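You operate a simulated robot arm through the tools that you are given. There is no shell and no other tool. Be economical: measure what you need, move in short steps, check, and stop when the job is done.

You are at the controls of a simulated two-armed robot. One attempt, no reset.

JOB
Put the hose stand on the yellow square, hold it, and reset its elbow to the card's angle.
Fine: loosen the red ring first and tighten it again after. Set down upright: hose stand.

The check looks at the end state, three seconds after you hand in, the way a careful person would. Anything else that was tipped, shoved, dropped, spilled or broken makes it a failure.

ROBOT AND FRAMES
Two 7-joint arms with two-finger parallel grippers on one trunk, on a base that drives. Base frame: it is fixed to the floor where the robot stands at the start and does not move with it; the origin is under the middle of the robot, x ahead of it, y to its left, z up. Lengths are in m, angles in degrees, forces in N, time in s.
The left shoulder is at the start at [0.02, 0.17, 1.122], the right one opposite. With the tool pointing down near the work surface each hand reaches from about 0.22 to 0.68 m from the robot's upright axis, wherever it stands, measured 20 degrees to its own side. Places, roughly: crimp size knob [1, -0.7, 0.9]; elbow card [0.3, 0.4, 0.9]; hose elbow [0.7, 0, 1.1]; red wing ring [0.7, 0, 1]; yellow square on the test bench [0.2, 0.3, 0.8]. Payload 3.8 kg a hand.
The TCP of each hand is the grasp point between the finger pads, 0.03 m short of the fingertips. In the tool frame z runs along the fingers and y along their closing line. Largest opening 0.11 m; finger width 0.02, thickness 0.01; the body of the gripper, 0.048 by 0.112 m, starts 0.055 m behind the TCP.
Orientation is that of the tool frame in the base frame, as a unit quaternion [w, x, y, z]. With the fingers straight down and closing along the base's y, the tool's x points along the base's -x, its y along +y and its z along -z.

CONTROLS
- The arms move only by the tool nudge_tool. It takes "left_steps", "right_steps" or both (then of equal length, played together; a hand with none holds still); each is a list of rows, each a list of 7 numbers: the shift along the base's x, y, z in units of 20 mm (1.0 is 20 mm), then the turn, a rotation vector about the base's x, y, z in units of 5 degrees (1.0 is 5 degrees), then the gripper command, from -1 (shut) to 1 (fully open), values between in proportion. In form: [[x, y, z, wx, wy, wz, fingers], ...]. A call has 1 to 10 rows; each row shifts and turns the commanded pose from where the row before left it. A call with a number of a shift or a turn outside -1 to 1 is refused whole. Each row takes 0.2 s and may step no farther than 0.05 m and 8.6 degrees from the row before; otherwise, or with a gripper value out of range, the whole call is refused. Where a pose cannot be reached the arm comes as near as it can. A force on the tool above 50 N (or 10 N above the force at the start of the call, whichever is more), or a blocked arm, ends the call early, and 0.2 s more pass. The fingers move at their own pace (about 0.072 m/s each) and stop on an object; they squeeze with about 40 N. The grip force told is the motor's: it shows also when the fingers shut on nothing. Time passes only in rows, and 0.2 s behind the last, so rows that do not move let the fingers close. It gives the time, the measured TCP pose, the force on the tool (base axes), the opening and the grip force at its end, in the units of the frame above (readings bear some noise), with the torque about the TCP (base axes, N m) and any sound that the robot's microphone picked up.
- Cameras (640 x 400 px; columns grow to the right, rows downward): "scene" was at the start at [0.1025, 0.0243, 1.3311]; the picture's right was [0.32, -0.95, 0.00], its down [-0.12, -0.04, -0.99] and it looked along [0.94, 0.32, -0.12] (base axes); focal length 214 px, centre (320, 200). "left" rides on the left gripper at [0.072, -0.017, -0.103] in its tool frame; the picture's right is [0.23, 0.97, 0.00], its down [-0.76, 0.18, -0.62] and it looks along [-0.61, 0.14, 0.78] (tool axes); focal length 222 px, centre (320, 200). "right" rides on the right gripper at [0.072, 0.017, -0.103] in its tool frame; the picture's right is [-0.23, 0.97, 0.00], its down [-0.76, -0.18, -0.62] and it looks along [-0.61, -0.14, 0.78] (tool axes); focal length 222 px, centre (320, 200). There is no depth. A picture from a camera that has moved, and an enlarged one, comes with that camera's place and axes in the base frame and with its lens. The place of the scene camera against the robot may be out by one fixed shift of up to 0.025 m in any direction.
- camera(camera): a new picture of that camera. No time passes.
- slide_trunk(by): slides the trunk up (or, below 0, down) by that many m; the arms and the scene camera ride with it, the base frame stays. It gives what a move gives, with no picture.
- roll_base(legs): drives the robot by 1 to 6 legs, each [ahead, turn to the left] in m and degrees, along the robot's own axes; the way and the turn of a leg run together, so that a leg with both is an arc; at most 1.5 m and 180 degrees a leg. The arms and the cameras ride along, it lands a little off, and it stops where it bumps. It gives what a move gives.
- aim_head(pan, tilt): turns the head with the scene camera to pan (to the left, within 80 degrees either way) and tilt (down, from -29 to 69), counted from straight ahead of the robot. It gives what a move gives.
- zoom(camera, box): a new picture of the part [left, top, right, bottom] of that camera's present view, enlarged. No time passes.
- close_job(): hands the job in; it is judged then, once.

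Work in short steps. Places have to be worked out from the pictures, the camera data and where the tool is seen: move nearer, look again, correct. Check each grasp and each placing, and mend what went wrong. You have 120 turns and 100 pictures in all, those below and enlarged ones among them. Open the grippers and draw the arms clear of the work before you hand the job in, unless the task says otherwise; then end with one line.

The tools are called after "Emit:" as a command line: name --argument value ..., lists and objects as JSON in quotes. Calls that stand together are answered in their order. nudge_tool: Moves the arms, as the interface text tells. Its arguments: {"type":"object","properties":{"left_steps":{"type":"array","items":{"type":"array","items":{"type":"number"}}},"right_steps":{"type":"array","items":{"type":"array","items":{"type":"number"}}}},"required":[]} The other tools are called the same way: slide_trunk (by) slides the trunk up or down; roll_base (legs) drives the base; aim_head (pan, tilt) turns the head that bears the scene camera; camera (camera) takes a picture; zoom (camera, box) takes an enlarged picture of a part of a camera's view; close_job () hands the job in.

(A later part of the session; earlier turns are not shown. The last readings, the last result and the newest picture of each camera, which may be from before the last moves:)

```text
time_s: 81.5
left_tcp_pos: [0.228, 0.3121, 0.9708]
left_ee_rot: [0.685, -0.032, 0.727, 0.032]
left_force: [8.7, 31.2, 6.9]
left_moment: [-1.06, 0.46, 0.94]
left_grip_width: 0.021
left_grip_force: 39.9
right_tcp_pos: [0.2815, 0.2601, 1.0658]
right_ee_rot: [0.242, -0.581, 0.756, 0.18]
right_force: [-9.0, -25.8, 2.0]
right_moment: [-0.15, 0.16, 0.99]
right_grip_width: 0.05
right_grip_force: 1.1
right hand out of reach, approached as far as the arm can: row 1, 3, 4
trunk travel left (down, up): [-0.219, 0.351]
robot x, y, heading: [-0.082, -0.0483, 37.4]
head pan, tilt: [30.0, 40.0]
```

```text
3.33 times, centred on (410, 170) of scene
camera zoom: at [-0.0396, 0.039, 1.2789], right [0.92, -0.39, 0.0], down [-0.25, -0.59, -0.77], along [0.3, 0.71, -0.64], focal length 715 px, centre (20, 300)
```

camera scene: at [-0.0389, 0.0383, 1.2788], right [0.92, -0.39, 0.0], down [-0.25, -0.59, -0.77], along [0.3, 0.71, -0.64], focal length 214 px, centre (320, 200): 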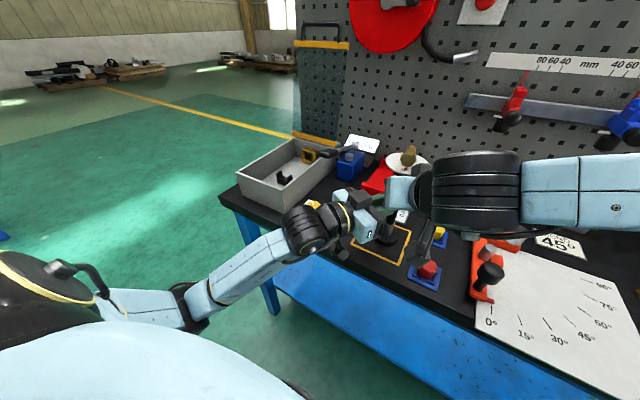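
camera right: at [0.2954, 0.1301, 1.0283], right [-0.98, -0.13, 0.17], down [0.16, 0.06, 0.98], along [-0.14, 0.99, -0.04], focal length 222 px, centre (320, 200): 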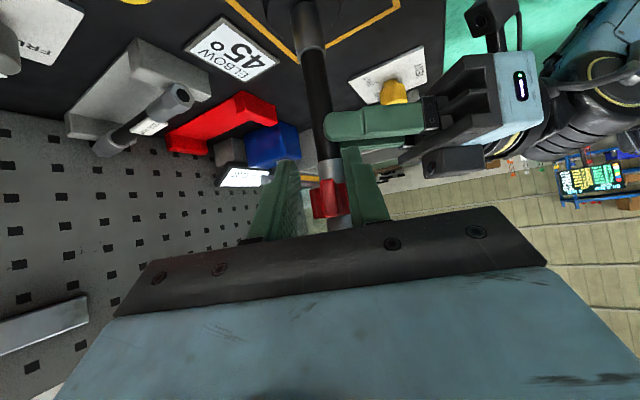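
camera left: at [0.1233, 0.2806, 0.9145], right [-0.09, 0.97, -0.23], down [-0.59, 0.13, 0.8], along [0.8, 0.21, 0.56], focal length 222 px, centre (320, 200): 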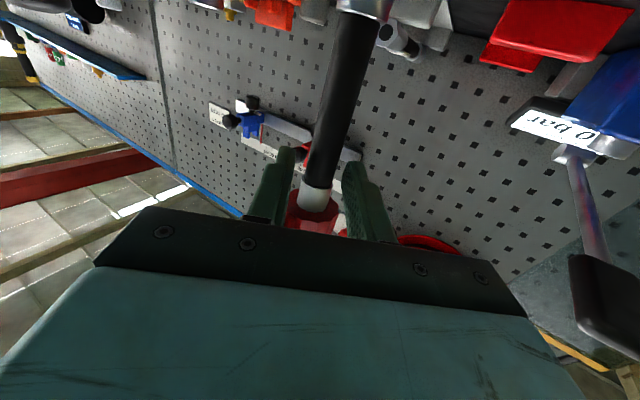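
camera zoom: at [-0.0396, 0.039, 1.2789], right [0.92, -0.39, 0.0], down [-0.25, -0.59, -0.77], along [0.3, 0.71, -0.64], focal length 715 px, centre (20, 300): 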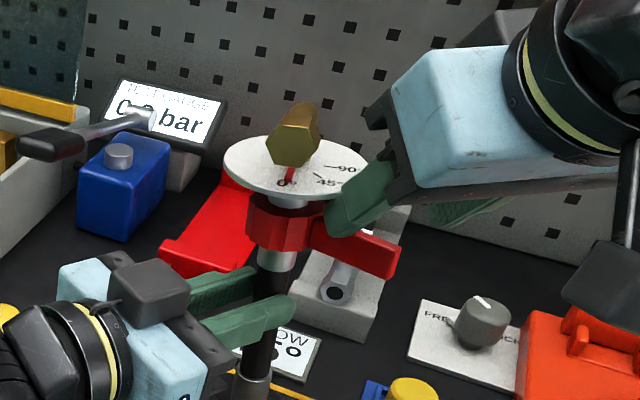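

The hand failed to retreat and is pushing on the dial. Back straight off in −y first, then rise.

Emit:
nudge_tool --right_steps '[[0.2, -0.6, 0, 0, 0, 0, -0.1], [0.2, -0.8, 0, 0, 0, 0, -0.1], [0.2, -0.8, 0, 0, 0, -1, -0.1], [0.2, -0.8, 0.3, 0, 0, -1, -0.1]]'

Emit:
zoom --camera "scene" --box '[360, 110, 460, 230]'

```text
time_s: 82.5
left_tcp_pos: [0.2284, 0.3069, 0.9681]
left_ee_rot: [0.685, -0.03, 0.727, 0.026]
left_force: [-0.6, -3.9, 0.7]
left_moment: [-0.2, -0.22, -0.16]
left_grip_width: 0.0194
left_grip_force: 40.2
right_tcp_pos: [0.2984, 0.198, 1.0748]
right_ee_rot: [0.257, -0.514, 0.803, 0.159]
right_force: [0.7, 0.0, 0.2]
right_moment: [-0.01, 0.01, 0.01]
right_grip_width: 0.0496
right_grip_force: 0.1
trunk travel left (down, up): [-0.219, 0.351]
robot x, y, heading: [-0.0839, -0.0449, 37.4]
head pan, tilt: [30.0, 40.0]
```

```text
3.33 times, centred on (410, 170) of scene
camera zoom: at [-0.0392, 0.0382, 1.2788], right [0.92, -0.39, 0.0], down [-0.25, -0.59, -0.77], along [0.3, 0.71, -0.64], focal length 715 px, centre (20, 300)
```

zoom: 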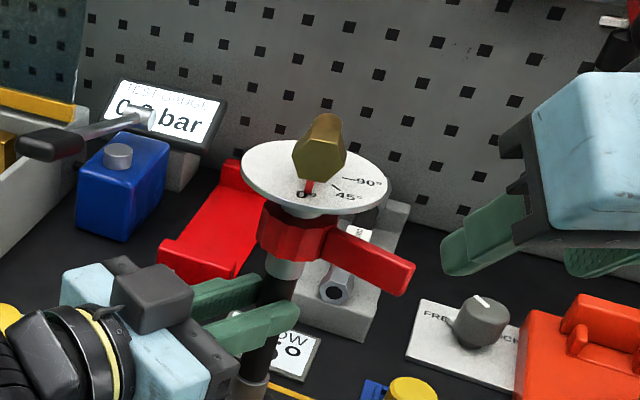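

The stand is upright again and the wing is clearly visible. Now rise, yaw back and finish pointing down, well clear of the stand.

Emit:
nudge_tool --right_steps '[[0, -0.2, 1, 0, 0, -1, -0.1], [0, 0, 1, 0, 0, -1, -0.1], [0, 0, 1, 0, 0, -1, -0.1], [0, 0, 1, 0, 0, -1, -0.1], [0, 0, 1, 0, 0, -1, -0.1], [0, 0, 0.5, -0.629, 0.777, 0, -0.1], [0, 0, 0.5, -0.629, 0.777, 0, -0.1], [0, 0, 0.5, -0.629, 0.777, 0, -0.1], [0, 0, 0, -0.629, 0.777, 0, -0.1], [0, 0, 0, -0.629, 0.777, 0, -0.1]]'

Emit:
nudge_tool --right_steps '[[-0.5, 0.5, 0, -0.629, 0.777, 0, -0.1], [-0.5, 0.8, 0, -0.629, 0.777, 0, -0.1], [-0.5, 0.8, 0, 0, 0, 0, -0.1], [-0.5, 0.8, 0, 0, 0, 0, -0.1], [-0.4, 0.8, 0, 0, 0, 0, -0.1]]'

Emit:
zoom --camera "right" --box '[220, 20, 420, 220]'

```text
time_s: 84.7
left_tcp_pos: [0.2297, 0.3073, 0.9675]
left_ee_rot: [0.685, -0.03, 0.727, 0.027]
left_force: [-0.4, -0.2, -3.3]
left_moment: [-0.08, -0.02, -0.04]
left_grip_width: 0.0195
left_grip_force: 39.6
right_tcp_pos: [0.298, 0.1964, 1.2017]
right_ee_rot: [0.084, -0.342, 0.936, 0.03]
right_force: [0.2, 0.5, -0.9]
right_moment: [-0.04, 0.02, -0.02]
right_grip_width: 0.0498
right_grip_force: 0.1
trunk travel left (down, up): [-0.219, 0.351]
robot x, y, heading: [-0.0822, -0.0471, 37.3]
head pan, tilt: [30.0, 40.0]
```

```text
time_s: 85.9
left_tcp_pos: [0.2282, 0.3067, 0.9689]
left_ee_rot: [0.685, -0.03, 0.727, 0.027]
left_force: [-1.6, 0.0, -2.9]
left_moment: [0.06, 0.14, -0.03]
left_grip_width: 0.0195
left_grip_force: 40.3
right_tcp_pos: [0.2498, 0.2699, 1.2019]
right_ee_rot: [0.0, -0.344, 0.939, 0.0]
right_force: [0.7, 0.5, 0.2]
right_moment: [0.01, -0.02, 0.02]
right_grip_width: 0.0495
right_grip_force: 0.1
trunk travel left (down, up): [-0.219, 0.351]
robot x, y, heading: [-0.0834, -0.0479, 37.2]
head pan, tilt: [30.0, 40.0]
```

```text
2.00 times, centred on (320, 120) of right
camera zoom: at [0.1844, 0.2351, 1.3074], right [-0.45, 0.89, 0.0], down [0.7, 0.35, 0.62], along [0.56, 0.29, -0.78], focal length 444 px, centre (320, 360)
```

zoom: 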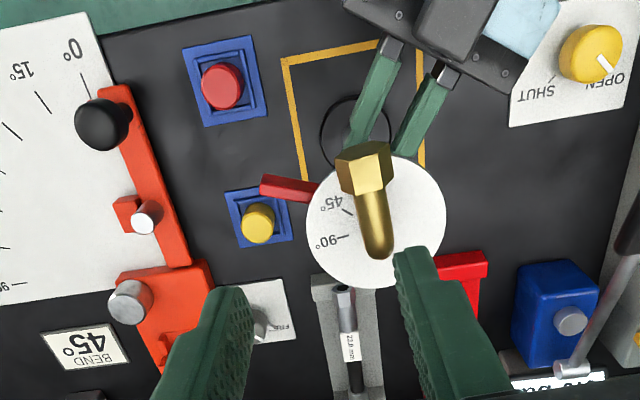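

Clear view: axis ≈(0.257, 0.310), the wing is now near 300° (≈75° loosened), elbow at ≈225° (dial 0), the 45 tick at ≈272°. Descend over the elbow's horizontal leg and grip it.

Emit:
nudge_tool --right_steps '[[-0.07, 0.205, -0.875, 0, 0, 1, -0.1], [-0.07, 0.205, -0.875, 0, 0, 0, -0.1], [-0.07, 0.205, -0.875, 0, 0, 0, -0.1], [-0.07, 0.205, -0.875, 0, 0, 0, -0.1], [-0.07, 0.205, -0.875, 0, 0, 0, -0.1], [-0.07, 0.205, -0.875, 0, 0, 0, -0.1], [0, 0, 0, 0, 0, 0, -0.1]]'

Emit:
camera --camera "right"

Emit:
zoom --camera "scene" --box '[360, 110, 460, 230]'

```text
time_s: 87.5
left_tcp_pos: [0.2283, 0.3075, 0.9688]
left_ee_rot: [0.685, -0.029, 0.728, 0.026]
left_force: [-0.5, -0.5, -4.6]
left_moment: [0.02, 0.03, 0.0]
left_grip_width: 0.0192
left_grip_force: 40.0
right_tcp_pos: [0.2423, 0.2942, 1.0951]
right_ee_rot: [0.001, -0.384, 0.923, 0.001]
right_force: [0.4, 0.2, 0.8]
right_moment: [0.03, 0.0, 0.0]
right_grip_width: 0.0493
right_grip_force: 0.2
trunk travel left (down, up): [-0.219, 0.351]
robot x, y, heading: [-0.0849, -0.0488, 37.2]
head pan, tilt: [30.0, 40.0]
```

```text
35 pictures are left
camera right: at [0.1796, 0.2541, 1.2005], right [-0.53, 0.85, 0.0], down [0.66, 0.41, 0.62], along [0.53, 0.33, -0.78], focal length 222 px, centre (320, 200)
```

right: 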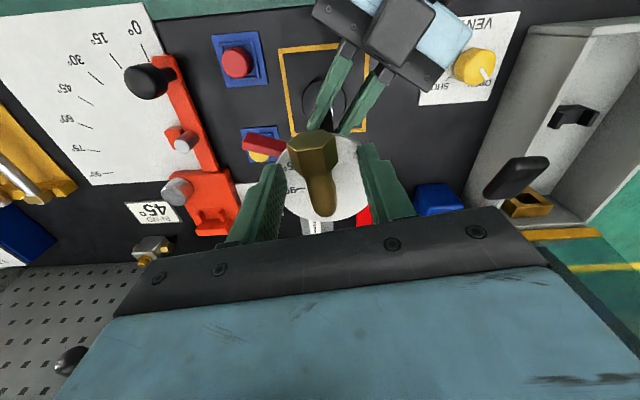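

```text
3.33 times, centred on (410, 170) of scene
camera zoom: at [-0.039, 0.0389, 1.2787], right [0.92, -0.39, 0.0], down [-0.25, -0.59, -0.77], along [0.3, 0.71, -0.64], focal length 715 px, centre (20, 300)
```

zoom: 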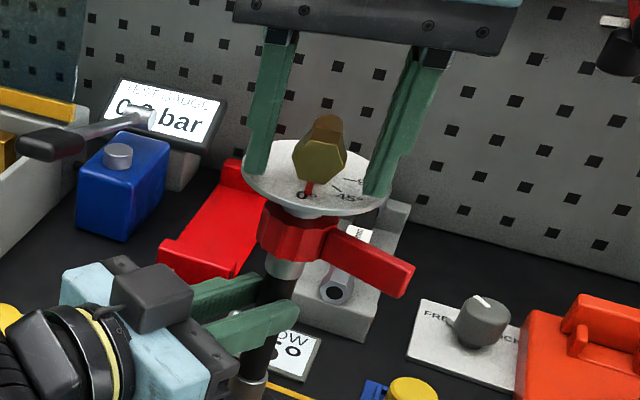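

The fingers straddle the elbow just above the dial. Close on it.

Emit:
nudge_tool --right_steps '[[0, 0, 0, 0, 0, 0, -1], [0, 0, 0, 0, 0, 0, -1], [0, 0, 0, 0, 0, 0, -1], [0, 0, 0, 0, 0, 0, -1]]'

Emit:
zoom --camera "scene" --box '[360, 110, 460, 230]'

```text
time_s: 88.5
left_tcp_pos: [0.2299, 0.3088, 0.9687]
left_ee_rot: [0.686, -0.03, 0.727, 0.027]
left_force: [-5.1, 3.6, -4.8]
left_moment: [-0.33, -0.27, 0.1]
left_grip_width: 0.0193
left_grip_force: 40.1
right_tcp_pos: [0.2434, 0.2953, 1.0962]
right_ee_rot: [0.001, -0.383, 0.924, 0.002]
right_force: [3.6, -2.6, 0.4]
right_moment: [-0.02, -0.2, -0.1]
right_grip_width: 0.0153
right_grip_force: 39.6
trunk travel left (down, up): [-0.219, 0.351]
robot x, y, heading: [-0.0812, -0.0455, 37.2]
head pan, tilt: [30.0, 40.0]
```

```text
3.33 times, centred on (410, 170) of scene
camera zoom: at [-0.0388, 0.0391, 1.2787], right [0.92, -0.39, 0.0], down [-0.25, -0.59, -0.77], along [0.3, 0.71, -0.64], focal length 715 px, centre (20, 300)
```

zoom: 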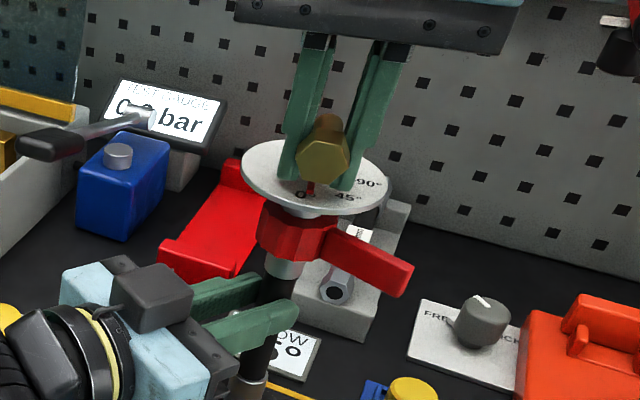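

Elbow gripped (15 mm tube). Turn 15° counter-clockwise about the axis and check the torque.

Emit:
nudge_tool --right_steps '[[0.066, -0.057, 0, 0, 0, 1, -1], [0.071, -0.051, 0, 0, 0, 1, -1], [0.075, -0.044, 0, 0, 0, 1, -1], [0, 0, 0, 0, 0, 0, -1]]'

Emit:
zoom --camera "scene" --box '[370, 120, 440, 190]'

```text
time_s: 89.5
left_tcp_pos: [0.2293, 0.308, 0.9688]
left_ee_rot: [0.685, -0.03, 0.727, 0.027]
left_force: [-6.9, 6.9, -3.6]
left_moment: [-0.81, -0.52, 0.23]
left_grip_width: 0.0192
left_grip_force: 40.1
right_tcp_pos: [0.2469, 0.2926, 1.0959]
right_ee_rot: [-0.001, -0.502, 0.865, 0.001]
right_force: [7.0, -6.4, -0.1]
right_moment: [-0.15, -0.2, -0.19]
right_grip_width: 0.0156
right_grip_force: 40.1
trunk travel left (down, up): [-0.219, 0.351]
robot x, y, heading: [-0.0863, -0.0468, 37.2]
head pan, tilt: [30.0, 40.0]
```

```text
5.71 times, centred on (405, 155) of scene
camera zoom: at [-0.0387, 0.0392, 1.2787], right [0.92, -0.39, 0.0], down [-0.25, -0.59, -0.77], along [0.3, 0.71, -0.64], focal length 1226 px, centre (-166, 457)
```

zoom: 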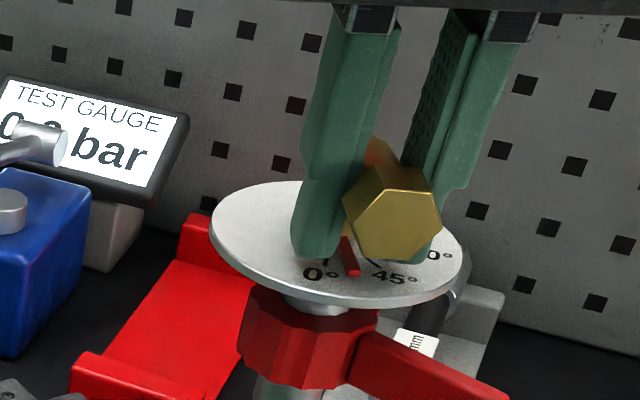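

It turns freely — the ring is loose — and the pointer is moving toward 45. Continue 20° more and check.

Emit:
nudge_tool --right_steps '[[0.13, -0.088, 0, 0, 0, 1, -1], [0.082, -0.031, 0, 0, 0, 1, -1], [0.084, -0.023, 0, 0, 0, 1, -1], [0.086, -0.016, 0, 0, 0, 1, -1], [0, 0, 0, 0, 0, 0, -1]]'

Emit:
zoom --camera "scene" --box '[370, 120, 440, 190]'

```text
time_s: 90.7
left_tcp_pos: [0.2281, 0.3068, 0.9687]
left_ee_rot: [0.686, -0.029, 0.727, 0.026]
left_force: [-7.8, 3.2, 1.9]
left_moment: [-0.67, -0.78, 0.14]
left_grip_width: 0.0195
left_grip_force: 40.2
right_tcp_pos: [0.2537, 0.2877, 1.0965]
right_ee_rot: [0.0, -0.644, 0.765, 0.002]
right_force: [7.5, -3.7, -2.1]
right_moment: [0.15, -0.25, -0.19]
right_grip_width: 0.0155
right_grip_force: 40.6
trunk travel left (down, up): [-0.219, 0.351]
robot x, y, heading: [-0.0825, -0.0464, 37.2]
head pan, tilt: [30.0, 40.0]
```

```text
5.71 times, centred on (405, 155) of scene
camera zoom: at [-0.0387, 0.0392, 1.2787], right [0.92, -0.39, 0.0], down [-0.25, -0.59, -0.77], along [0.3, 0.71, -0.64], focal length 1226 px, centre (-166, 457)
```

zoom: 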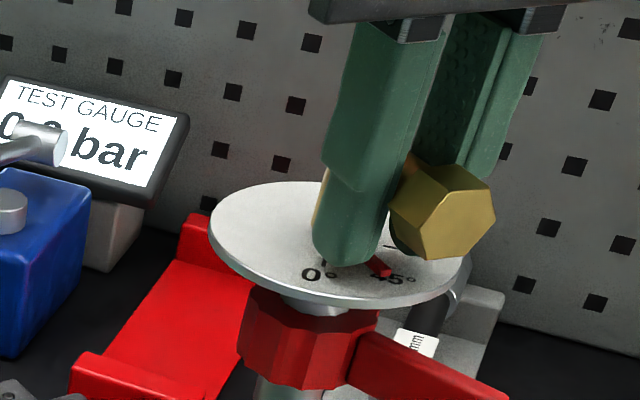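

About 35° turned. Add 10° more, then open the fingers and rise for a top view of the dial.

Emit:
nudge_tool --right_steps '[[0.12, -0.02, 0, 0, 0, 1, -1], [0.087, -0.001, 0, 0, 0, 1, -1], [0, 0, 0, 0, 0, 0, -1], [0, 0, 0, 0, 0, 0, -0.3], [0, 0, 0, 0, 0, 0, -0.1], [0, 0, 1, 0, 0, 0, -0.1], [0, 0, 1, 0, 0, 0, -0.1], [0, -0.5, 1, 0, 0, 0, -0.1], [0, -0.5, 1, 0, 0, 0, -0.1], [0, -0.5, 1, 0, 0, 0, -0.1]]'

Emit:
camera --camera "right"

Emit:
zoom --camera "scene" --box '[370, 120, 440, 190]'

```text
time_s: 92.9
left_tcp_pos: [0.2293, 0.3071, 0.9681]
left_ee_rot: [0.685, -0.029, 0.728, 0.026]
left_force: [-0.7, -1.3, -3.1]
left_moment: [-0.08, 0.06, -0.09]
left_grip_width: 0.0191
left_grip_force: 39.5
right_tcp_pos: [0.2582, 0.2572, 1.1963]
right_ee_rot: [0.0, 0.708, -0.706, -0.001]
right_force: [-0.6, -0.1, -0.6]
right_moment: [0.0, -0.02, -0.02]
right_grip_width: 0.0493
right_grip_force: 0.0
trunk travel left (down, up): [-0.219, 0.351]
robot x, y, heading: [-0.0832, -0.0453, 37.3]
head pan, tilt: [30.0, 40.0]
```

```text
30 pictures are left
camera right: at [0.2414, 0.1843, 1.3006], right [-0.97, 0.22, 0.0], down [0.18, 0.76, 0.62], along [0.14, 0.61, -0.78], focal length 222 px, centre (320, 200)
```

right: 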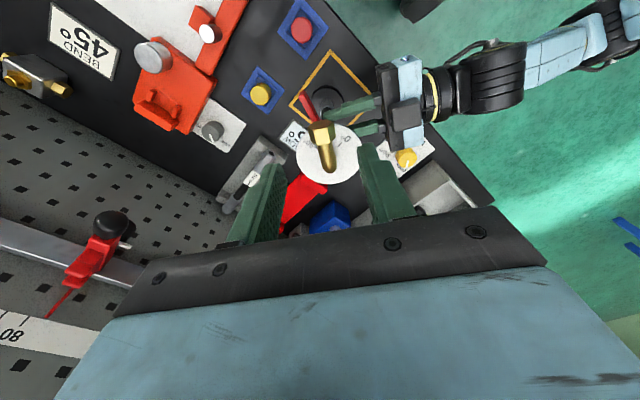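

```text
5.71 times, centred on (405, 155) of scene
camera zoom: at [-0.039, 0.0387, 1.2787], right [0.92, -0.39, 0.0], down [-0.25, -0.59, -0.77], along [0.3, 0.71, -0.64], focal length 1226 px, centre (-166, 457)
```

zoom: 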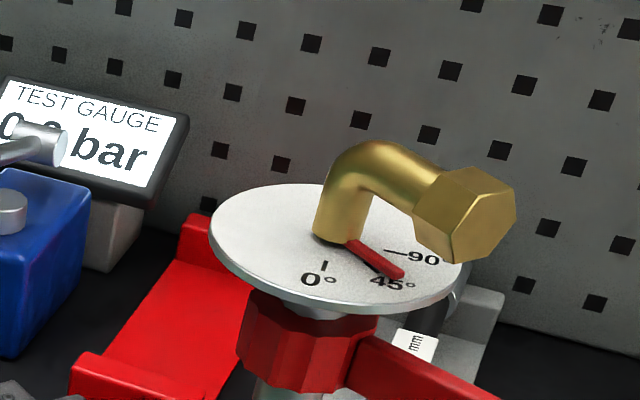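

The pointer appears very near the 45 tick. Zoom the right camera's top view to confirm.

Emit:
zoom --camera "right" --box '[285, 105, 375, 195]'

Emit:
zoom --camera "scene" --box '[400, 150, 430, 180]'

```text
4.44 times, centred on (330, 150) of right
camera zoom: at [0.2414, 0.1843, 1.3006], right [-0.97, 0.22, 0.0], down [0.18, 0.76, 0.62], along [0.14, 0.61, -0.78], focal length 987 px, centre (276, 422)
```

zoom: 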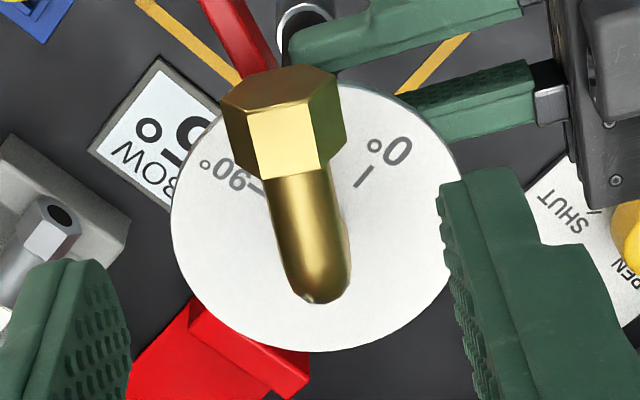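

```text
13.33 times, centred on (415, 165) of scene
camera zoom: at [-0.039, 0.0387, 1.2787], right [0.92, -0.39, 0.0], down [-0.25, -0.59, -0.77], along [0.3, 0.71, -0.64], focal length 2860 px, centre (-947, 667)
```

zoom: 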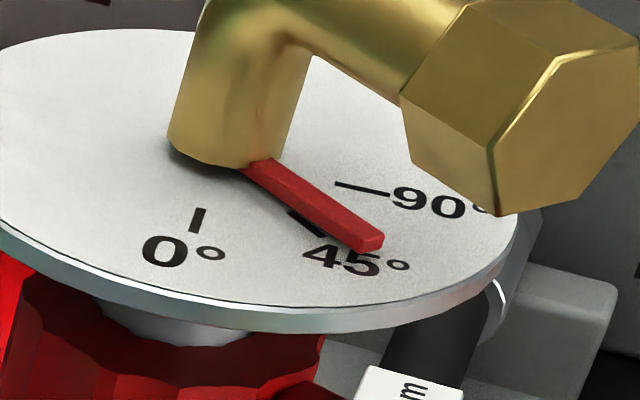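

Measured on the dial plane, the pointer sits ~2.5–3° past the 45 tick. Regrip the elbow and turn it back 3°, then release and look.

Emit:
nudge_tool --right_steps '[[0, 0.5, -1, 0, 0, 0, -0.1], [0, 0.5, -1, 0, 0, 0, -0.1], [0, 0.5, -1, 0, 0, 0, -0.1], [0, 0, -1, 0, 0, 0, -0.1], [0, 0, -1, 0, 0, 0, -0.1], [0, 0, 0, 0, 0, 0, -1], [0, 0, 0, 0, 0, 0, -1], [0, 0, 0, 0, 0, 0, -1], [0, 0, 0, 0, 0, 0, -1]]'

Emit:
nudge_tool --right_steps '[[-0.055, 0, 0, 0, 0, -0.6, -1], [0, 0, 0, 0, 0, 0, -1], [0, 0, 0, 0, 0, 0, -0.3], [0, 0, 0, 0, 0, 0, -0.1], [0, 0, 0, 0, 0, 0, -0.1], [0, 0, 1, 0, 0, 0, -0.1], [0, 0, 1, 0, 0, 0, -0.1], [0, 0, 1, 0, 0, 0, -0.1], [0, -0.3, 1, 0, 0, 0, -0.1], [0, -0.5, 1, 0, 0, 0, -0.1]]'

Emit:
zoom --camera "scene" --box '[400, 150, 430, 180]'

```text
time_s: 94.9
left_tcp_pos: [0.2304, 0.3072, 0.9687]
left_ee_rot: [0.685, -0.031, 0.727, 0.027]
left_force: [3.7, 0.8, -5.1]
left_moment: [-0.19, 0.51, 0.02]
left_grip_width: 0.0194
left_grip_force: 39.9
right_tcp_pos: [0.2584, 0.2909, 1.0965]
right_ee_rot: [0.001, 0.708, -0.706, -0.001]
right_force: [-2.7, -0.7, -0.5]
right_moment: [0.04, 0.01, 0.05]
right_grip_width: 0.0155
right_grip_force: 40.1
trunk travel left (down, up): [-0.219, 0.351]
robot x, y, heading: [-0.0844, -0.0465, 37.4]
head pan, tilt: [30.0, 40.0]
```

```text
time_s: 97.1
left_tcp_pos: [0.2297, 0.3069, 0.967]
left_ee_rot: [0.686, -0.029, 0.727, 0.026]
left_force: [0.5, -0.4, -7.2]
left_moment: [0.0, 0.22, 0.01]
left_grip_width: 0.0191
left_grip_force: 40.1
right_tcp_pos: [0.2561, 0.273, 1.1966]
right_ee_rot: [-0.001, -0.689, 0.725, 0.003]
right_force: [0.2, 0.5, 0.0]
right_moment: [-0.01, 0.03, -0.02]
right_grip_width: 0.0495
right_grip_force: 0.0
trunk travel left (down, up): [-0.219, 0.351]
robot x, y, heading: [-0.0838, -0.0483, 37.2]
head pan, tilt: [30.0, 40.0]
```

```text
13.33 times, centred on (415, 165) of scene
camera zoom: at [-0.0388, 0.0388, 1.2787], right [0.92, -0.39, 0.0], down [-0.25, -0.59, -0.77], along [0.3, 0.71, -0.64], focal length 2860 px, centre (-947, 667)
```

zoom: 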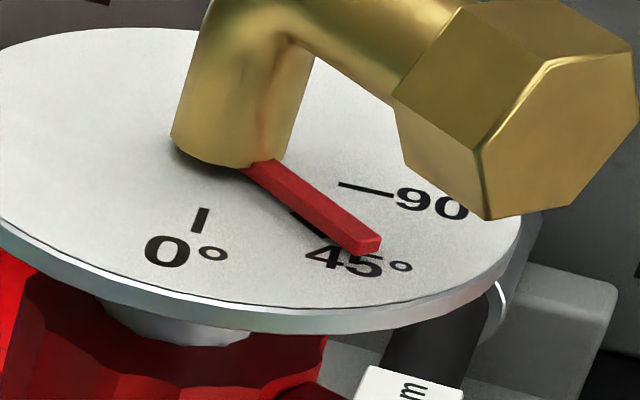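

Pointer direction now coincides with the 45 tick (23.6° vs ≈23.7° in the same frame). Next: withdraw and re-tilt the right hand for the wing, while the left hand briefly loosens and re-grips so the base sits flat.

Emit:
nudge_tool --left_steps '[[0, 0, 0, 0, 0, 0, -0.5], [0, 0, 0, 0, 0, 0, -0.4], [0, 0, 0, 0, 0, 0, -0.4], [0, 0, 0, 0, 0, 0, -0.4], [0, 0, 0, 0, 0, 0, -0.4], [0, 0, 0, 0, 0, 0, -1], [0, 0, 0, 0, 0, 0, -1], [0, 0, 0, 0, 0, 0, -1], [0, 0, 0, 0, 0, 0, -1], [0, 0, 0, 0, 0, 0, -1]]' --right_steps '[[0.105, -0.465, -0.1, 0, 0, 0, -0.1], [0.105, -0.465, -0.235, 0.9986, -0.052, 0, -0.1], [0.105, -0.465, -0.235, 0.9986, -0.052, 0, -0.1], [0.105, -0.465, -0.235, 0.9986, -0.052, 0, -0.1], [0.105, -0.465, -0.235, 0.9986, -0.052, 0, -0.1], [0.105, -0.465, -0.235, 0.9986, -0.052, 0, -0.1], [0.105, -0.465, -0.235, 0.9986, -0.052, 0, -0.1], [0.105, -0.465, -0.235, 0.9986, -0.052, 0, -0.1], [0.105, -0.465, -0.235, 0.9986, -0.052, 0, -0.1], [0.105, -0.465, -0.235, 0.9986, -0.052, 0, -0.1]]'

Emit:
camera --camera "right"

Emit:
zoom --camera "scene" --box '[360, 110, 460, 230]'

```text
time_s: 99.3
left_tcp_pos: [0.2287, 0.3077, 0.9688]
left_ee_rot: [0.685, -0.029, 0.727, 0.026]
left_force: [-0.1, -1.4, -0.6]
left_moment: [0.09, -0.04, 0.0]
left_grip_width: 0.019
left_grip_force: 40.1
right_tcp_pos: [0.2766, 0.1791, 1.1534]
right_ee_rot: [0.278, -0.637, 0.667, 0.266]
right_force: [0.5, 0.2, -0.4]
right_moment: [-0.02, 0.0, -0.01]
right_grip_width: 0.0494
right_grip_force: 0.0
trunk travel left (down, up): [-0.219, 0.351]
robot x, y, heading: [-0.0829, -0.0471, 37.5]
head pan, tilt: [30.0, 40.0]
```

```text
25 pictures are left
camera right: at [0.2545, 0.0545, 1.1777], right [-0.97, 0.21, 0.16], down [0.18, 0.08, 0.98], along [0.19, 0.97, -0.12], focal length 222 px, centre (320, 200)
```

right: 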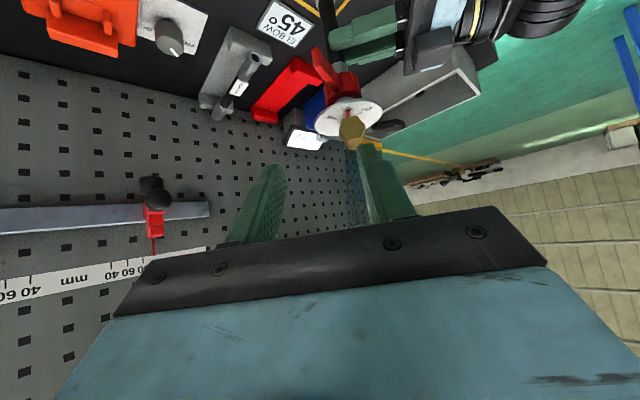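

```text
3.33 times, centred on (410, 170) of scene
camera zoom: at [-0.0391, 0.0386, 1.2788], right [0.92, -0.39, 0.0], down [-0.25, -0.59, -0.77], along [0.3, 0.71, -0.64], focal length 715 px, centre (20, 300)
```

zoom: 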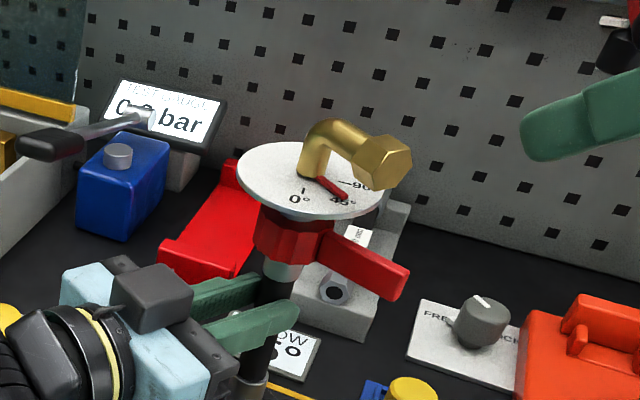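

Stand settled flat; wing near 290°, pointer still on 45. Lower and advance with a 60 mm opening to straddle the wing.

Emit:
nudge_tool --right_steps '[[0, 0, -0.92, 0, 0, 0, 0.1], [0, 0, -0.92, 0, 0, 0, 0.1], [0, 0, -0.92, 0, 0, 0, 0.1], [0, 0.691, -0.683, 0, 0, 0, 0.1], [0, 0.691, -0.683, 0, 0, 0, 0.1], [0, 0.691, -0.683, 0, 0, 0, 0.1], [0, 0.691, -0.683, 0, 0, 0, 0.1]]'

Emit:
camera --camera "right"

```text
time_s: 100.9
left_tcp_pos: [0.2295, 0.3068, 0.9684]
left_ee_rot: [0.685, -0.029, 0.727, 0.026]
left_force: [-1.1, 0.2, 0.2]
left_moment: [0.13, 0.02, 0.0]
left_grip_width: 0.0193
left_grip_force: 40.2
right_tcp_pos: [0.2775, 0.2351, 1.0408]
right_ee_rot: [0.278, -0.637, 0.669, 0.264]
right_force: [-0.8, -0.2, -0.6]
right_moment: [0.02, -0.04, 0.0]
right_grip_width: 0.0604
right_grip_force: 0.0
trunk travel left (down, up): [-0.219, 0.351]
robot x, y, heading: [-0.0811, -0.0461, 37.5]
head pan, tilt: [30.0, 40.0]
```

```text
23 pictures are left
camera right: at [0.2551, 0.1103, 1.0642], right [-0.96, 0.21, 0.16], down [0.18, 0.09, 0.98], along [0.19, 0.97, -0.12], focal length 222 px, centre (320, 200)
```

right: 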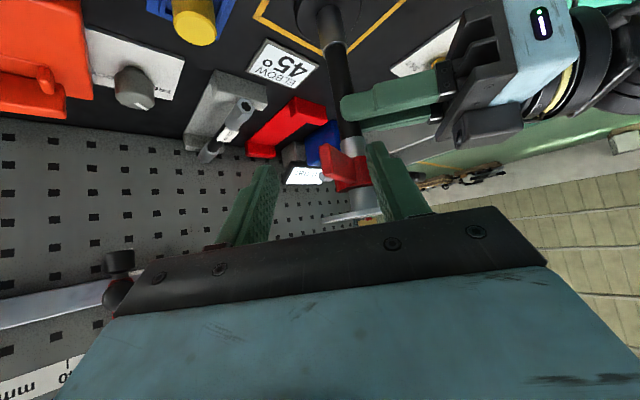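

The wing lies between the fingers. Advance the last 27 mm.

Emit:
nudge_tool --right_steps '[[0, 0.691, -0.6, 0, 0, 0, 0.1], [0, 0.5, -0.5, 0, 0, 0, 0.1], [0, 0, 0, 0, 0, 0, 0.1]]'

Emit:
zoom --camera "right" --box '[240, 60, 420, 240]'

Emit:
zoom --camera "scene" --box '[370, 120, 470, 220]'

```text
time_s: 101.7
left_tcp_pos: [0.2296, 0.3075, 0.9688]
left_ee_rot: [0.685, -0.029, 0.728, 0.026]
left_force: [-0.9, -2.1, 0.5]
left_moment: [0.09, 0.06, -0.02]
left_grip_width: 0.0194
left_grip_force: 39.9
right_tcp_pos: [0.2777, 0.2561, 1.0208]
right_ee_rot: [0.278, -0.637, 0.669, 0.265]
right_force: [-0.2, -0.3, -0.4]
right_moment: [-0.02, -0.02, -0.01]
right_grip_width: 0.0604
right_grip_force: 0.0
trunk travel left (down, up): [-0.219, 0.351]
robot x, y, heading: [-0.0802, -0.0489, 37.1]
head pan, tilt: [30.0, 40.0]
```

```text
2.22 times, centred on (330, 150) of right
camera zoom: at [0.2545, 0.1333, 1.0439], right [-0.96, 0.21, 0.16], down [0.18, 0.09, 0.98], along [0.19, 0.97, -0.12], focal length 494 px, centre (298, 311)
```

zoom: 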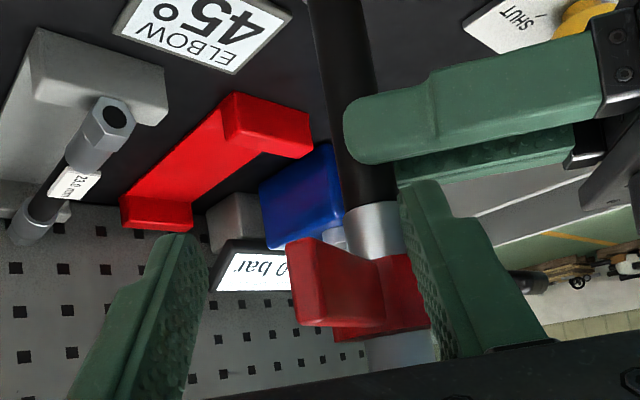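

```text
4.00 times, centred on (420, 170) of scene
camera zoom: at [-0.0391, 0.0386, 1.2788], right [0.92, -0.39, 0.0], down [-0.25, -0.59, -0.77], along [0.3, 0.71, -0.64], focal length 858 px, centre (-80, 320)
```

zoom: 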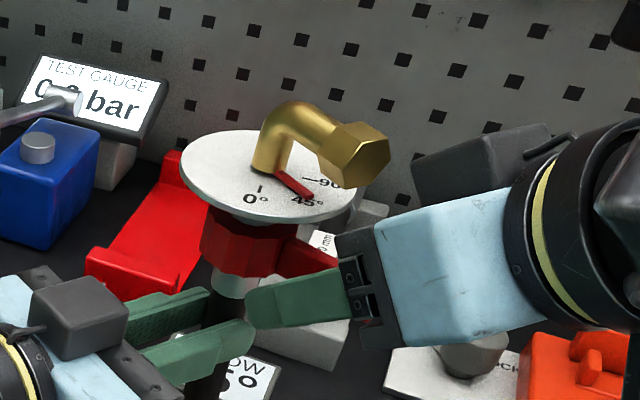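

The wing sits between the fingers at an angle. Narrow the opening to 36 mm and sweep clockwise along the arc, pushing the wing back.

Emit:
nudge_tool --right_steps '[[0, 0, 0, 0, 0, 0, -0.35], [0, 0, 0, 0, 0, 0, -0.35], [-0.235, -0.079, 0, 0, 0, 0, -0.35], [-0.241, -0.058, 0, 0, 0, 0, -0.35], [-0.245, -0.037, 0, 0, 0, 0, -0.35], [-0.247, -0.015, 0, 0, 0, 0, -0.35], [0, 0, 0, 0, 0, 0, -0.35]]'

Emit:
zoom --camera "right" --box '[240, 60, 420, 240]'

```text
time_s: 103.3
left_tcp_pos: [0.2285, 0.3073, 0.9694]
left_ee_rot: [0.685, -0.029, 0.727, 0.027]
left_force: [-1.7, -1.0, -0.3]
left_moment: [0.03, 0.07, -0.01]
left_grip_width: 0.0193
left_grip_force: 39.9
right_tcp_pos: [0.2576, 0.2551, 1.0207]
right_ee_rot: [0.278, -0.637, 0.669, 0.264]
right_force: [0.6, 0.3, 0.1]
right_moment: [-0.04, -0.01, 0.01]
right_grip_width: 0.036
right_grip_force: 0.1
trunk travel left (down, up): [-0.219, 0.351]
robot x, y, heading: [-0.0818, -0.0492, 37.2]
head pan, tilt: [30.0, 40.0]
```

```text
2.22 times, centred on (330, 150) of right
camera zoom: at [0.2351, 0.1307, 1.0448], right [-0.96, 0.21, 0.16], down [0.18, 0.09, 0.98], along [0.19, 0.97, -0.12], focal length 494 px, centre (298, 311)
```

zoom: 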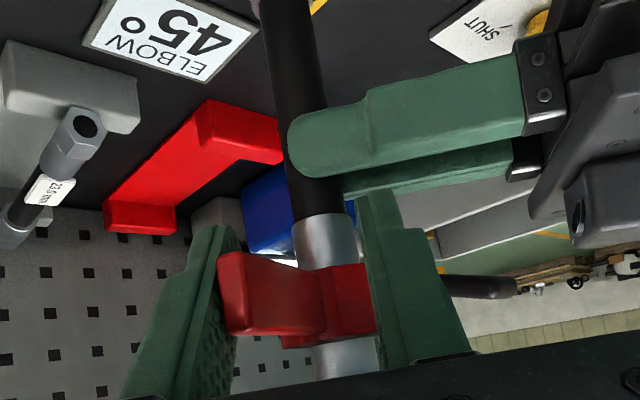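

No load yet; the wing is now at the far finger. Continue sweeping 20° clockwise.

Emit:
nudge_tool --right_steps '[[-0.227, 0.01, 0, 0, 0, 0, -0.35], [-0.225, 0.03, 0, 0, 0, 0, -0.35], [-0.221, 0.049, 0, 0, 0, 0, -0.35], [-0.216, 0.068, 0, 0, 0, 0, -0.35], [0, 0, 0, 0, 0, 0, -0.35]]'

Emit:
zoom --camera "right" --box '[240, 60, 420, 240]'

```text
time_s: 104.5
left_tcp_pos: [0.2285, 0.3079, 0.9692]
left_ee_rot: [0.685, -0.03, 0.727, 0.027]
left_force: [-0.5, -0.9, 0.0]
left_moment: [0.12, 0.06, 0.01]
left_grip_width: 0.0191
left_grip_force: 40.0
right_tcp_pos: [0.2398, 0.2584, 1.0203]
right_ee_rot: [0.278, -0.636, 0.669, 0.264]
right_force: [0.2, 0.5, 0.3]
right_moment: [-0.01, -0.01, 0.02]
right_grip_width: 0.0357
right_grip_force: 0.0
trunk travel left (down, up): [-0.219, 0.351]
robot x, y, heading: [-0.0789, -0.0484, 37.1]
head pan, tilt: [30.0, 40.0]
```

```text
2.22 times, centred on (330, 150) of right
camera zoom: at [0.2171, 0.1344, 1.0448], right [-0.96, 0.21, 0.16], down [0.18, 0.09, 0.98], along [0.19, 0.97, -0.12], focal length 494 px, centre (298, 311)
```

zoom: 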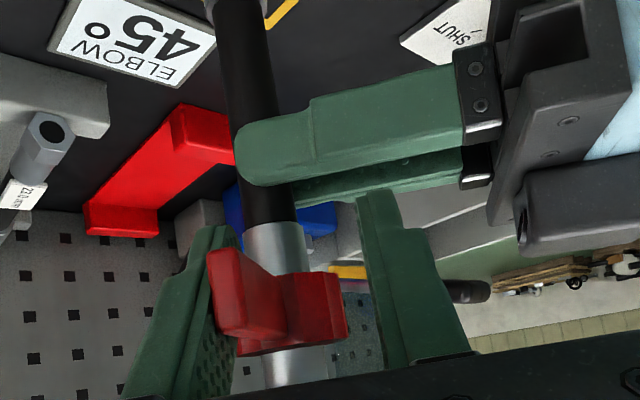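

The wing follows freely. Yaw the tool 15° to match and close on the wing.

Emit:
nudge_tool --right_steps '[[0, 0, 0, 0, 0, -1, -0.35], [0, 0, 0, 0, 0, -1, -0.35], [0, 0.1, -0.1, 0, 0, -1, -0.5], [0.05, 0.15, -0.1, 0, 0, 0, -0.7], [0, 0, 0, 0, 0, 0, -1], [0, 0, 0, 0, 0, 0, -1], [0, 0, 0, 0, 0, 0, -1]]'

Emit:
zoom --camera "right" --box '[240, 60, 420, 240]'

```text
time_s: 106.1
left_tcp_pos: [0.2291, 0.3081, 0.969]
left_ee_rot: [0.686, -0.03, 0.727, 0.027]
left_force: [2.8, -1.0, -0.1]
left_moment: [0.1, 0.25, 0.0]
left_grip_width: 0.0192
left_grip_force: 39.9
right_tcp_pos: [0.2405, 0.2622, 1.016]
right_ee_rot: [0.31, -0.545, 0.746, 0.227]
right_force: [-4.5, 1.4, 0.7]
right_moment: [0.06, 0.03, 0.16]
right_grip_width: 0.0077
right_grip_force: 39.9
trunk travel left (down, up): [-0.219, 0.351]
robot x, y, heading: [-0.083, -0.0505, 37.4]
head pan, tilt: [30.0, 40.0]
```

```text
2.22 times, centred on (330, 150) of right
camera zoom: at [0.1867, 0.1488, 1.0403], right [-0.88, 0.45, 0.16], down [0.2, 0.04, 0.98], along [0.43, 0.89, -0.12], focal length 494 px, centre (298, 311)
```

zoom: 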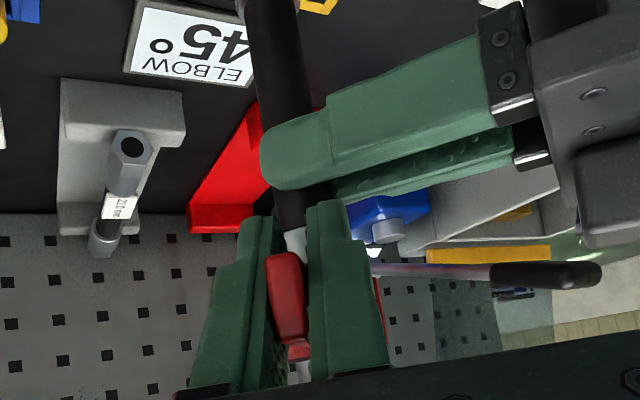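

Wing gripped at ~251°. Turn clockwise 20° and read the torque.

Emit:
nudge_tool --right_steps '[[-0.2, 0.083, 0, 0, 0, -1, -1], [-0.192, 0.1, 0, 0, 0, -1, -1], [-0.183, 0.116, 0, 0, 0, -1, -1], [-0.172, 0.132, 0, 0, 0, -1, -1], [0, 0, 0, 0, 0, 0, -1]]'

Emit:
zoom --camera "right" --box '[240, 60, 420, 240]'

```text
time_s: 107.3
left_tcp_pos: [0.2293, 0.3076, 0.9684]
left_ee_rot: [0.685, -0.03, 0.728, 0.028]
left_force: [17.0, 11.6, 0.0]
left_moment: [0.03, -0.05, 0.2]
left_grip_width: 0.0193
left_grip_force: 40.3
right_tcp_pos: [0.2256, 0.271, 1.017]
right_ee_rot: [0.344, -0.407, 0.829, 0.169]
right_force: [-16.4, -13.0, 9.6]
right_moment: [-0.43, 0.3, 0.24]
right_grip_width: 0.0079
right_grip_force: 39.5
trunk travel left (down, up): [-0.219, 0.351]
robot x, y, heading: [-0.0822, -0.0478, 37.5]
head pan, tilt: [30.0, 40.0]
```

```text
2.22 times, centred on (330, 150) of right
camera zoom: at [0.1361, 0.1826, 1.0402], right [-0.67, 0.72, 0.16], down [0.2, -0.03, 0.98], along [0.71, 0.69, -0.12], focal length 494 px, centre (298, 311)
```

zoom: 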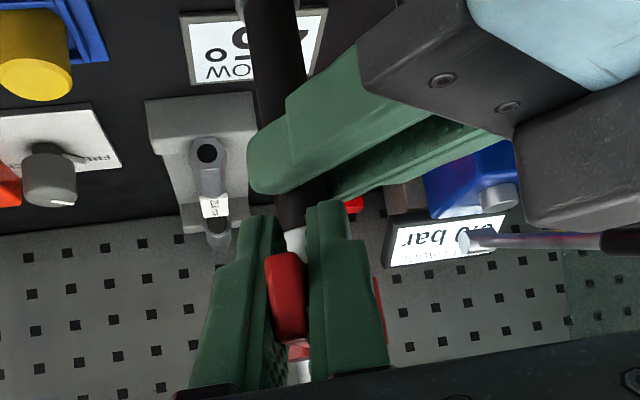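

Mostly radial push (fingertips against the ring). Ease outward 4 mm and keep turning clockwise towards tight.

Emit:
nudge_tool --right_steps '[[-0.15, -0.13, 0, 0, 0, 0, -1], [-0.159, 0.146, 0, 0, 0, -1, -1], [0, 0, 0, 0, 0, 0, -1]]'

Emit:
nudge_tool --right_steps '[[-0.146, 0.159, 0, 0, 0, -1, -1], [0, 0, 0, 0, 0, 0, -1]]'

```text
time_s: 108.1
left_tcp_pos: [0.2291, 0.305, 0.9689]
left_ee_rot: [0.685, -0.03, 0.727, 0.025]
left_force: [-9.0, -7.8, 1.0]
left_moment: [0.37, -0.08, -0.16]
left_grip_width: 0.0191
left_grip_force: 40.5
right_tcp_pos: [0.2221, 0.2727, 1.0165]
right_ee_rot: [0.353, -0.367, 0.847, 0.152]
right_force: [8.5, 7.2, 0.9]
right_moment: [-0.02, 0.08, -0.05]
right_grip_width: 0.008
right_grip_force: 39.5
trunk travel left (down, up): [-0.219, 0.351]
robot x, y, heading: [-0.0814, -0.0458, 37.3]
head pan, tilt: [30.0, 40.0]
```

```text
time_s: 108.7
left_tcp_pos: [0.2284, 0.3067, 0.9688]
left_ee_rot: [0.685, -0.029, 0.727, 0.025]
left_force: [-22.1, -12.7, -0.5]
left_moment: [0.21, -0.21, -0.3]
left_grip_width: 0.0192
left_grip_force: 40.0
right_tcp_pos: [0.2197, 0.2756, 1.0166]
right_ee_rot: [0.36, -0.33, 0.862, 0.137]
right_force: [20.7, 12.8, 0.1]
right_moment: [0.32, -0.41, -0.19]
right_grip_width: 0.0079
right_grip_force: 39.8
trunk travel left (down, up): [-0.219, 0.351]
robot x, y, heading: [-0.0833, -0.0468, 37.3]
head pan, tilt: [30.0, 40.0]
```

Resistance is starting to build. Continue another 5° with a small inward correction.

Emit:
nudge_tool --right_steps '[[-0.03, 0.26, 0, 0, 0, -1, -1], [0, 0, 0, 0, 0, 0, -1]]'

Emit:
nudge_tool --right_steps '[[-0.116, 0.183, 0, 0, 0, -1, -1], [0, 0, 0, 0, 0, 0, -1]]'

Emit:
zoom --camera "scene" --box '[360, 110, 460, 230]'

Emit:
zoom --camera "right" --box '[240, 60, 420, 240]'

```text
time_s: 109.3
left_tcp_pos: [0.2274, 0.3077, 0.9692]
left_ee_rot: [0.685, -0.029, 0.727, 0.027]
left_force: [-16.3, -1.6, -0.6]
left_moment: [-0.18, 0.26, -0.48]
left_grip_width: 0.0192
left_grip_force: 39.9
right_tcp_pos: [0.2156, 0.2804, 1.0175]
right_ee_rot: [0.364, -0.294, 0.875, 0.121]
right_force: [15.2, 1.4, 1.2]
right_moment: [0.44, -0.7, 0.11]
right_grip_width: 0.0078
right_grip_force: 40.4
trunk travel left (down, up): [-0.219, 0.351]
robot x, y, heading: [-0.0812, -0.0481, 37.3]
head pan, tilt: [30.0, 40.0]
```

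```text
time_s: 109.9
left_tcp_pos: [0.2292, 0.3068, 0.9678]
left_ee_rot: [0.686, -0.029, 0.727, 0.027]
left_force: [-8.8, -0.4, -0.1]
left_moment: [0.18, 0.0, -0.22]
left_grip_width: 0.0186
left_grip_force: 39.8
right_tcp_pos: [0.2128, 0.2847, 1.0162]
right_ee_rot: [0.368, -0.256, 0.887, 0.106]
right_force: [6.6, 0.0, 3.5]
right_moment: [0.08, -0.29, 0.1]
right_grip_width: 0.0078
right_grip_force: 40.5
trunk travel left (down, up): [-0.219, 0.351]
robot x, y, heading: [-0.0828, -0.0443, 37.7]
head pan, tilt: [30.0, 40.0]
```

```text
3.33 times, centred on (410, 170) of scene
camera zoom: at [-0.0394, 0.0386, 1.2788], right [0.92, -0.39, 0.0], down [-0.25, -0.59, -0.77], along [0.3, 0.71, -0.64], focal length 715 px, centre (20, 300)
```

zoom: 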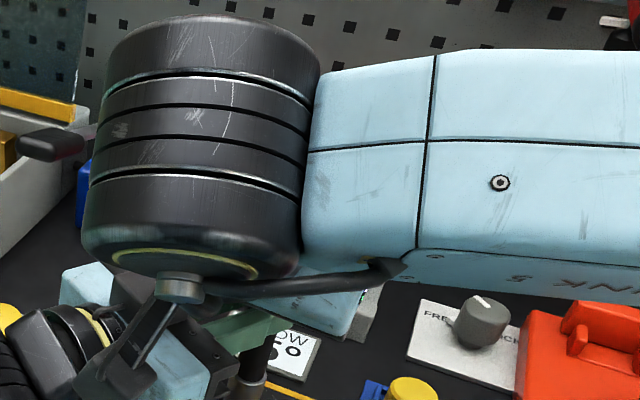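

```text
2.22 times, centred on (330, 150) of right
camera zoom: at [0.0987, 0.2308, 1.0403], right [-0.38, 0.91, 0.16], down [0.18, -0.1, 0.98], along [0.91, 0.4, -0.12], focal length 494 px, centre (298, 311)
```

zoom: 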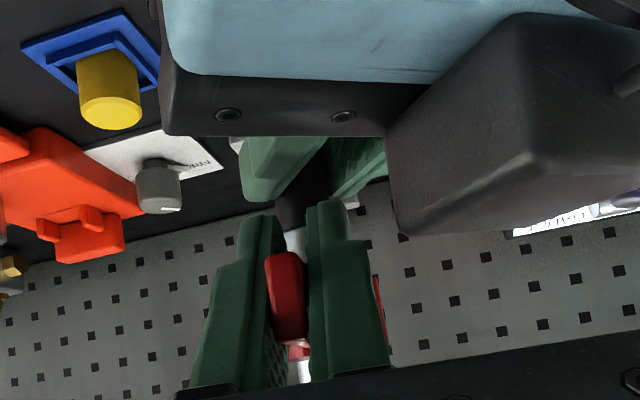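

Wing now at ~209° with ~0.3–0.5 N·m reacting through the left hold, suggesting it is tight (the stand may have slipped a few degrees). Release the wing, withdraw, and look at the dial and ring.

Emit:
nudge_tool --right_steps '[[0, 0, 0, 0, 0, 0, -0.4], [0, 0, 0, 0, 0, 0, -0.2], [-0.5, -0.31, 0.59, 0, 0, 0, -0.2], [-0.5, -0.31, 0.59, 0, 0, 0, -0.2], [-0.5, -0.31, 0.59, 0, 0, 0, -0.2], [-0.5, -0.31, 0.7, 0, 0, 0.5, -0.2], [0, -0.6, 1, 0, 0, 1, -0.2], [0.5, -0.8, 1, 0, 0, 1, -0.2], [0.8, -0.8, 1, 0, 0, 1, -0.2], [0.8, -0.8, 0.5, 0, 0, 1, -0.2]]'

Emit:
zoom --camera "scene" --box '[360, 110, 460, 230]'

```text
time_s: 112.1
left_tcp_pos: [0.2287, 0.3066, 0.9689]
left_ee_rot: [0.685, -0.029, 0.727, 0.026]
left_force: [2.0, 1.0, 1.8]
left_moment: [0.36, -0.19, -0.01]
left_grip_width: 0.019
left_grip_force: 40.0
right_tcp_pos: [0.217, 0.1972, 1.1356]
right_ee_rot: [0.341, -0.425, 0.82, 0.177]
right_force: [0.0, 0.6, -0.2]
right_moment: [0.01, 0.0, -0.02]
right_grip_width: 0.044
right_grip_force: 0.0
trunk travel left (down, up): [-0.219, 0.351]
robot x, y, heading: [-0.0786, -0.0518, 37.3]
head pan, tilt: [30.0, 40.0]
```

```text
3.33 times, centred on (410, 170) of scene
camera zoom: at [-0.0388, 0.0383, 1.2788], right [0.92, -0.39, 0.0], down [-0.25, -0.59, -0.77], along [0.3, 0.71, -0.64], focal length 715 px, centre (20, 300)
```

zoom: 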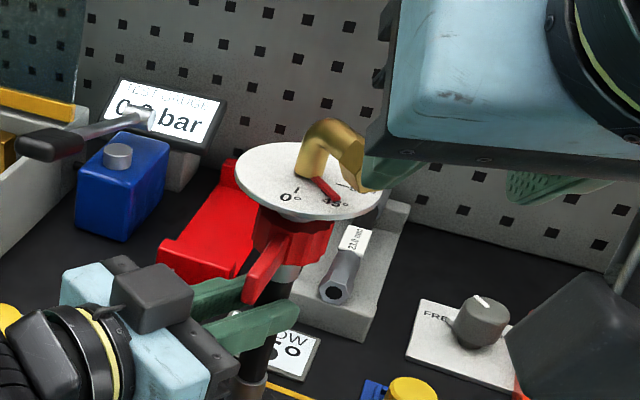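

The dial rotated ~6° clockwise with the ring at the end, i.e. the ring is clamped; the wing is back at or slightly past its original position relative to the dial. Move the right hand clear and check the pointer.

Emit:
nudge_tool --right_steps '[[0.3, -0.9, 1, 0, 0, 0, -0.2], [0.3, -0.9, 1, 0, 0, 0, -0.2], [0.3, -0.9, 1, 0, 0, 0, -0.2], [0.3, -0.9, 1, 0, 0, 0, -0.2], [0.3, -0.9, 1, 0, 0, 0, -0.2], [0.3, -0.9, 1, 0, 0, 0, -0.2]]'

Emit:
zoom --camera "scene" --box '[396, 146, 426, 176]'

Emit:
zoom --camera "scene" --box '[350, 110, 470, 260]'

```text
time_s: 113.5
left_tcp_pos: [0.2286, 0.3075, 0.9686]
left_ee_rot: [0.685, -0.03, 0.728, 0.027]
left_force: [1.6, -0.8, 0.5]
left_moment: [-0.16, -0.04, -0.09]
left_grip_width: 0.0189
left_grip_force: 40.2
right_tcp_pos: [0.2513, 0.0899, 1.2593]
right_ee_rot: [0.341, -0.424, 0.82, 0.176]
right_force: [0.0, -0.2, -0.2]
right_moment: [0.0, 0.0, 0.05]
right_grip_width: 0.0444
right_grip_force: 0.1
trunk travel left (down, up): [-0.219, 0.351]
robot x, y, heading: [-0.082, -0.045, 37.2]
head pan, tilt: [30.0, 40.0]
```

```text
13.33 times, centred on (411, 161) of scene
camera zoom: at [-0.0389, 0.0385, 1.2788], right [0.92, -0.39, 0.0], down [-0.25, -0.59, -0.77], along [0.3, 0.71, -0.64], focal length 2860 px, centre (-893, 720)
```

zoom: 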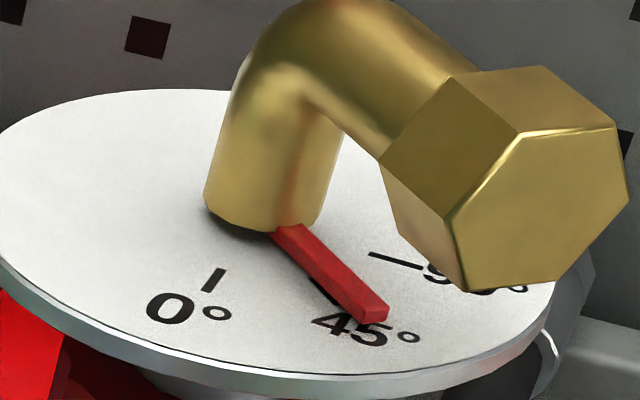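

```text
2.67 times, centred on (410, 185) of scene
camera zoom: at [-0.0389, 0.0385, 1.2788], right [0.92, -0.39, 0.0], down [-0.25, -0.59, -0.77], along [0.3, 0.71, -0.64], focal length 572 px, centre (80, 240)
```

zoom: 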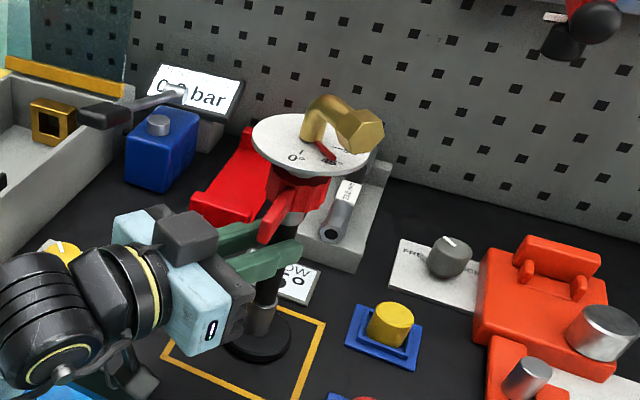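

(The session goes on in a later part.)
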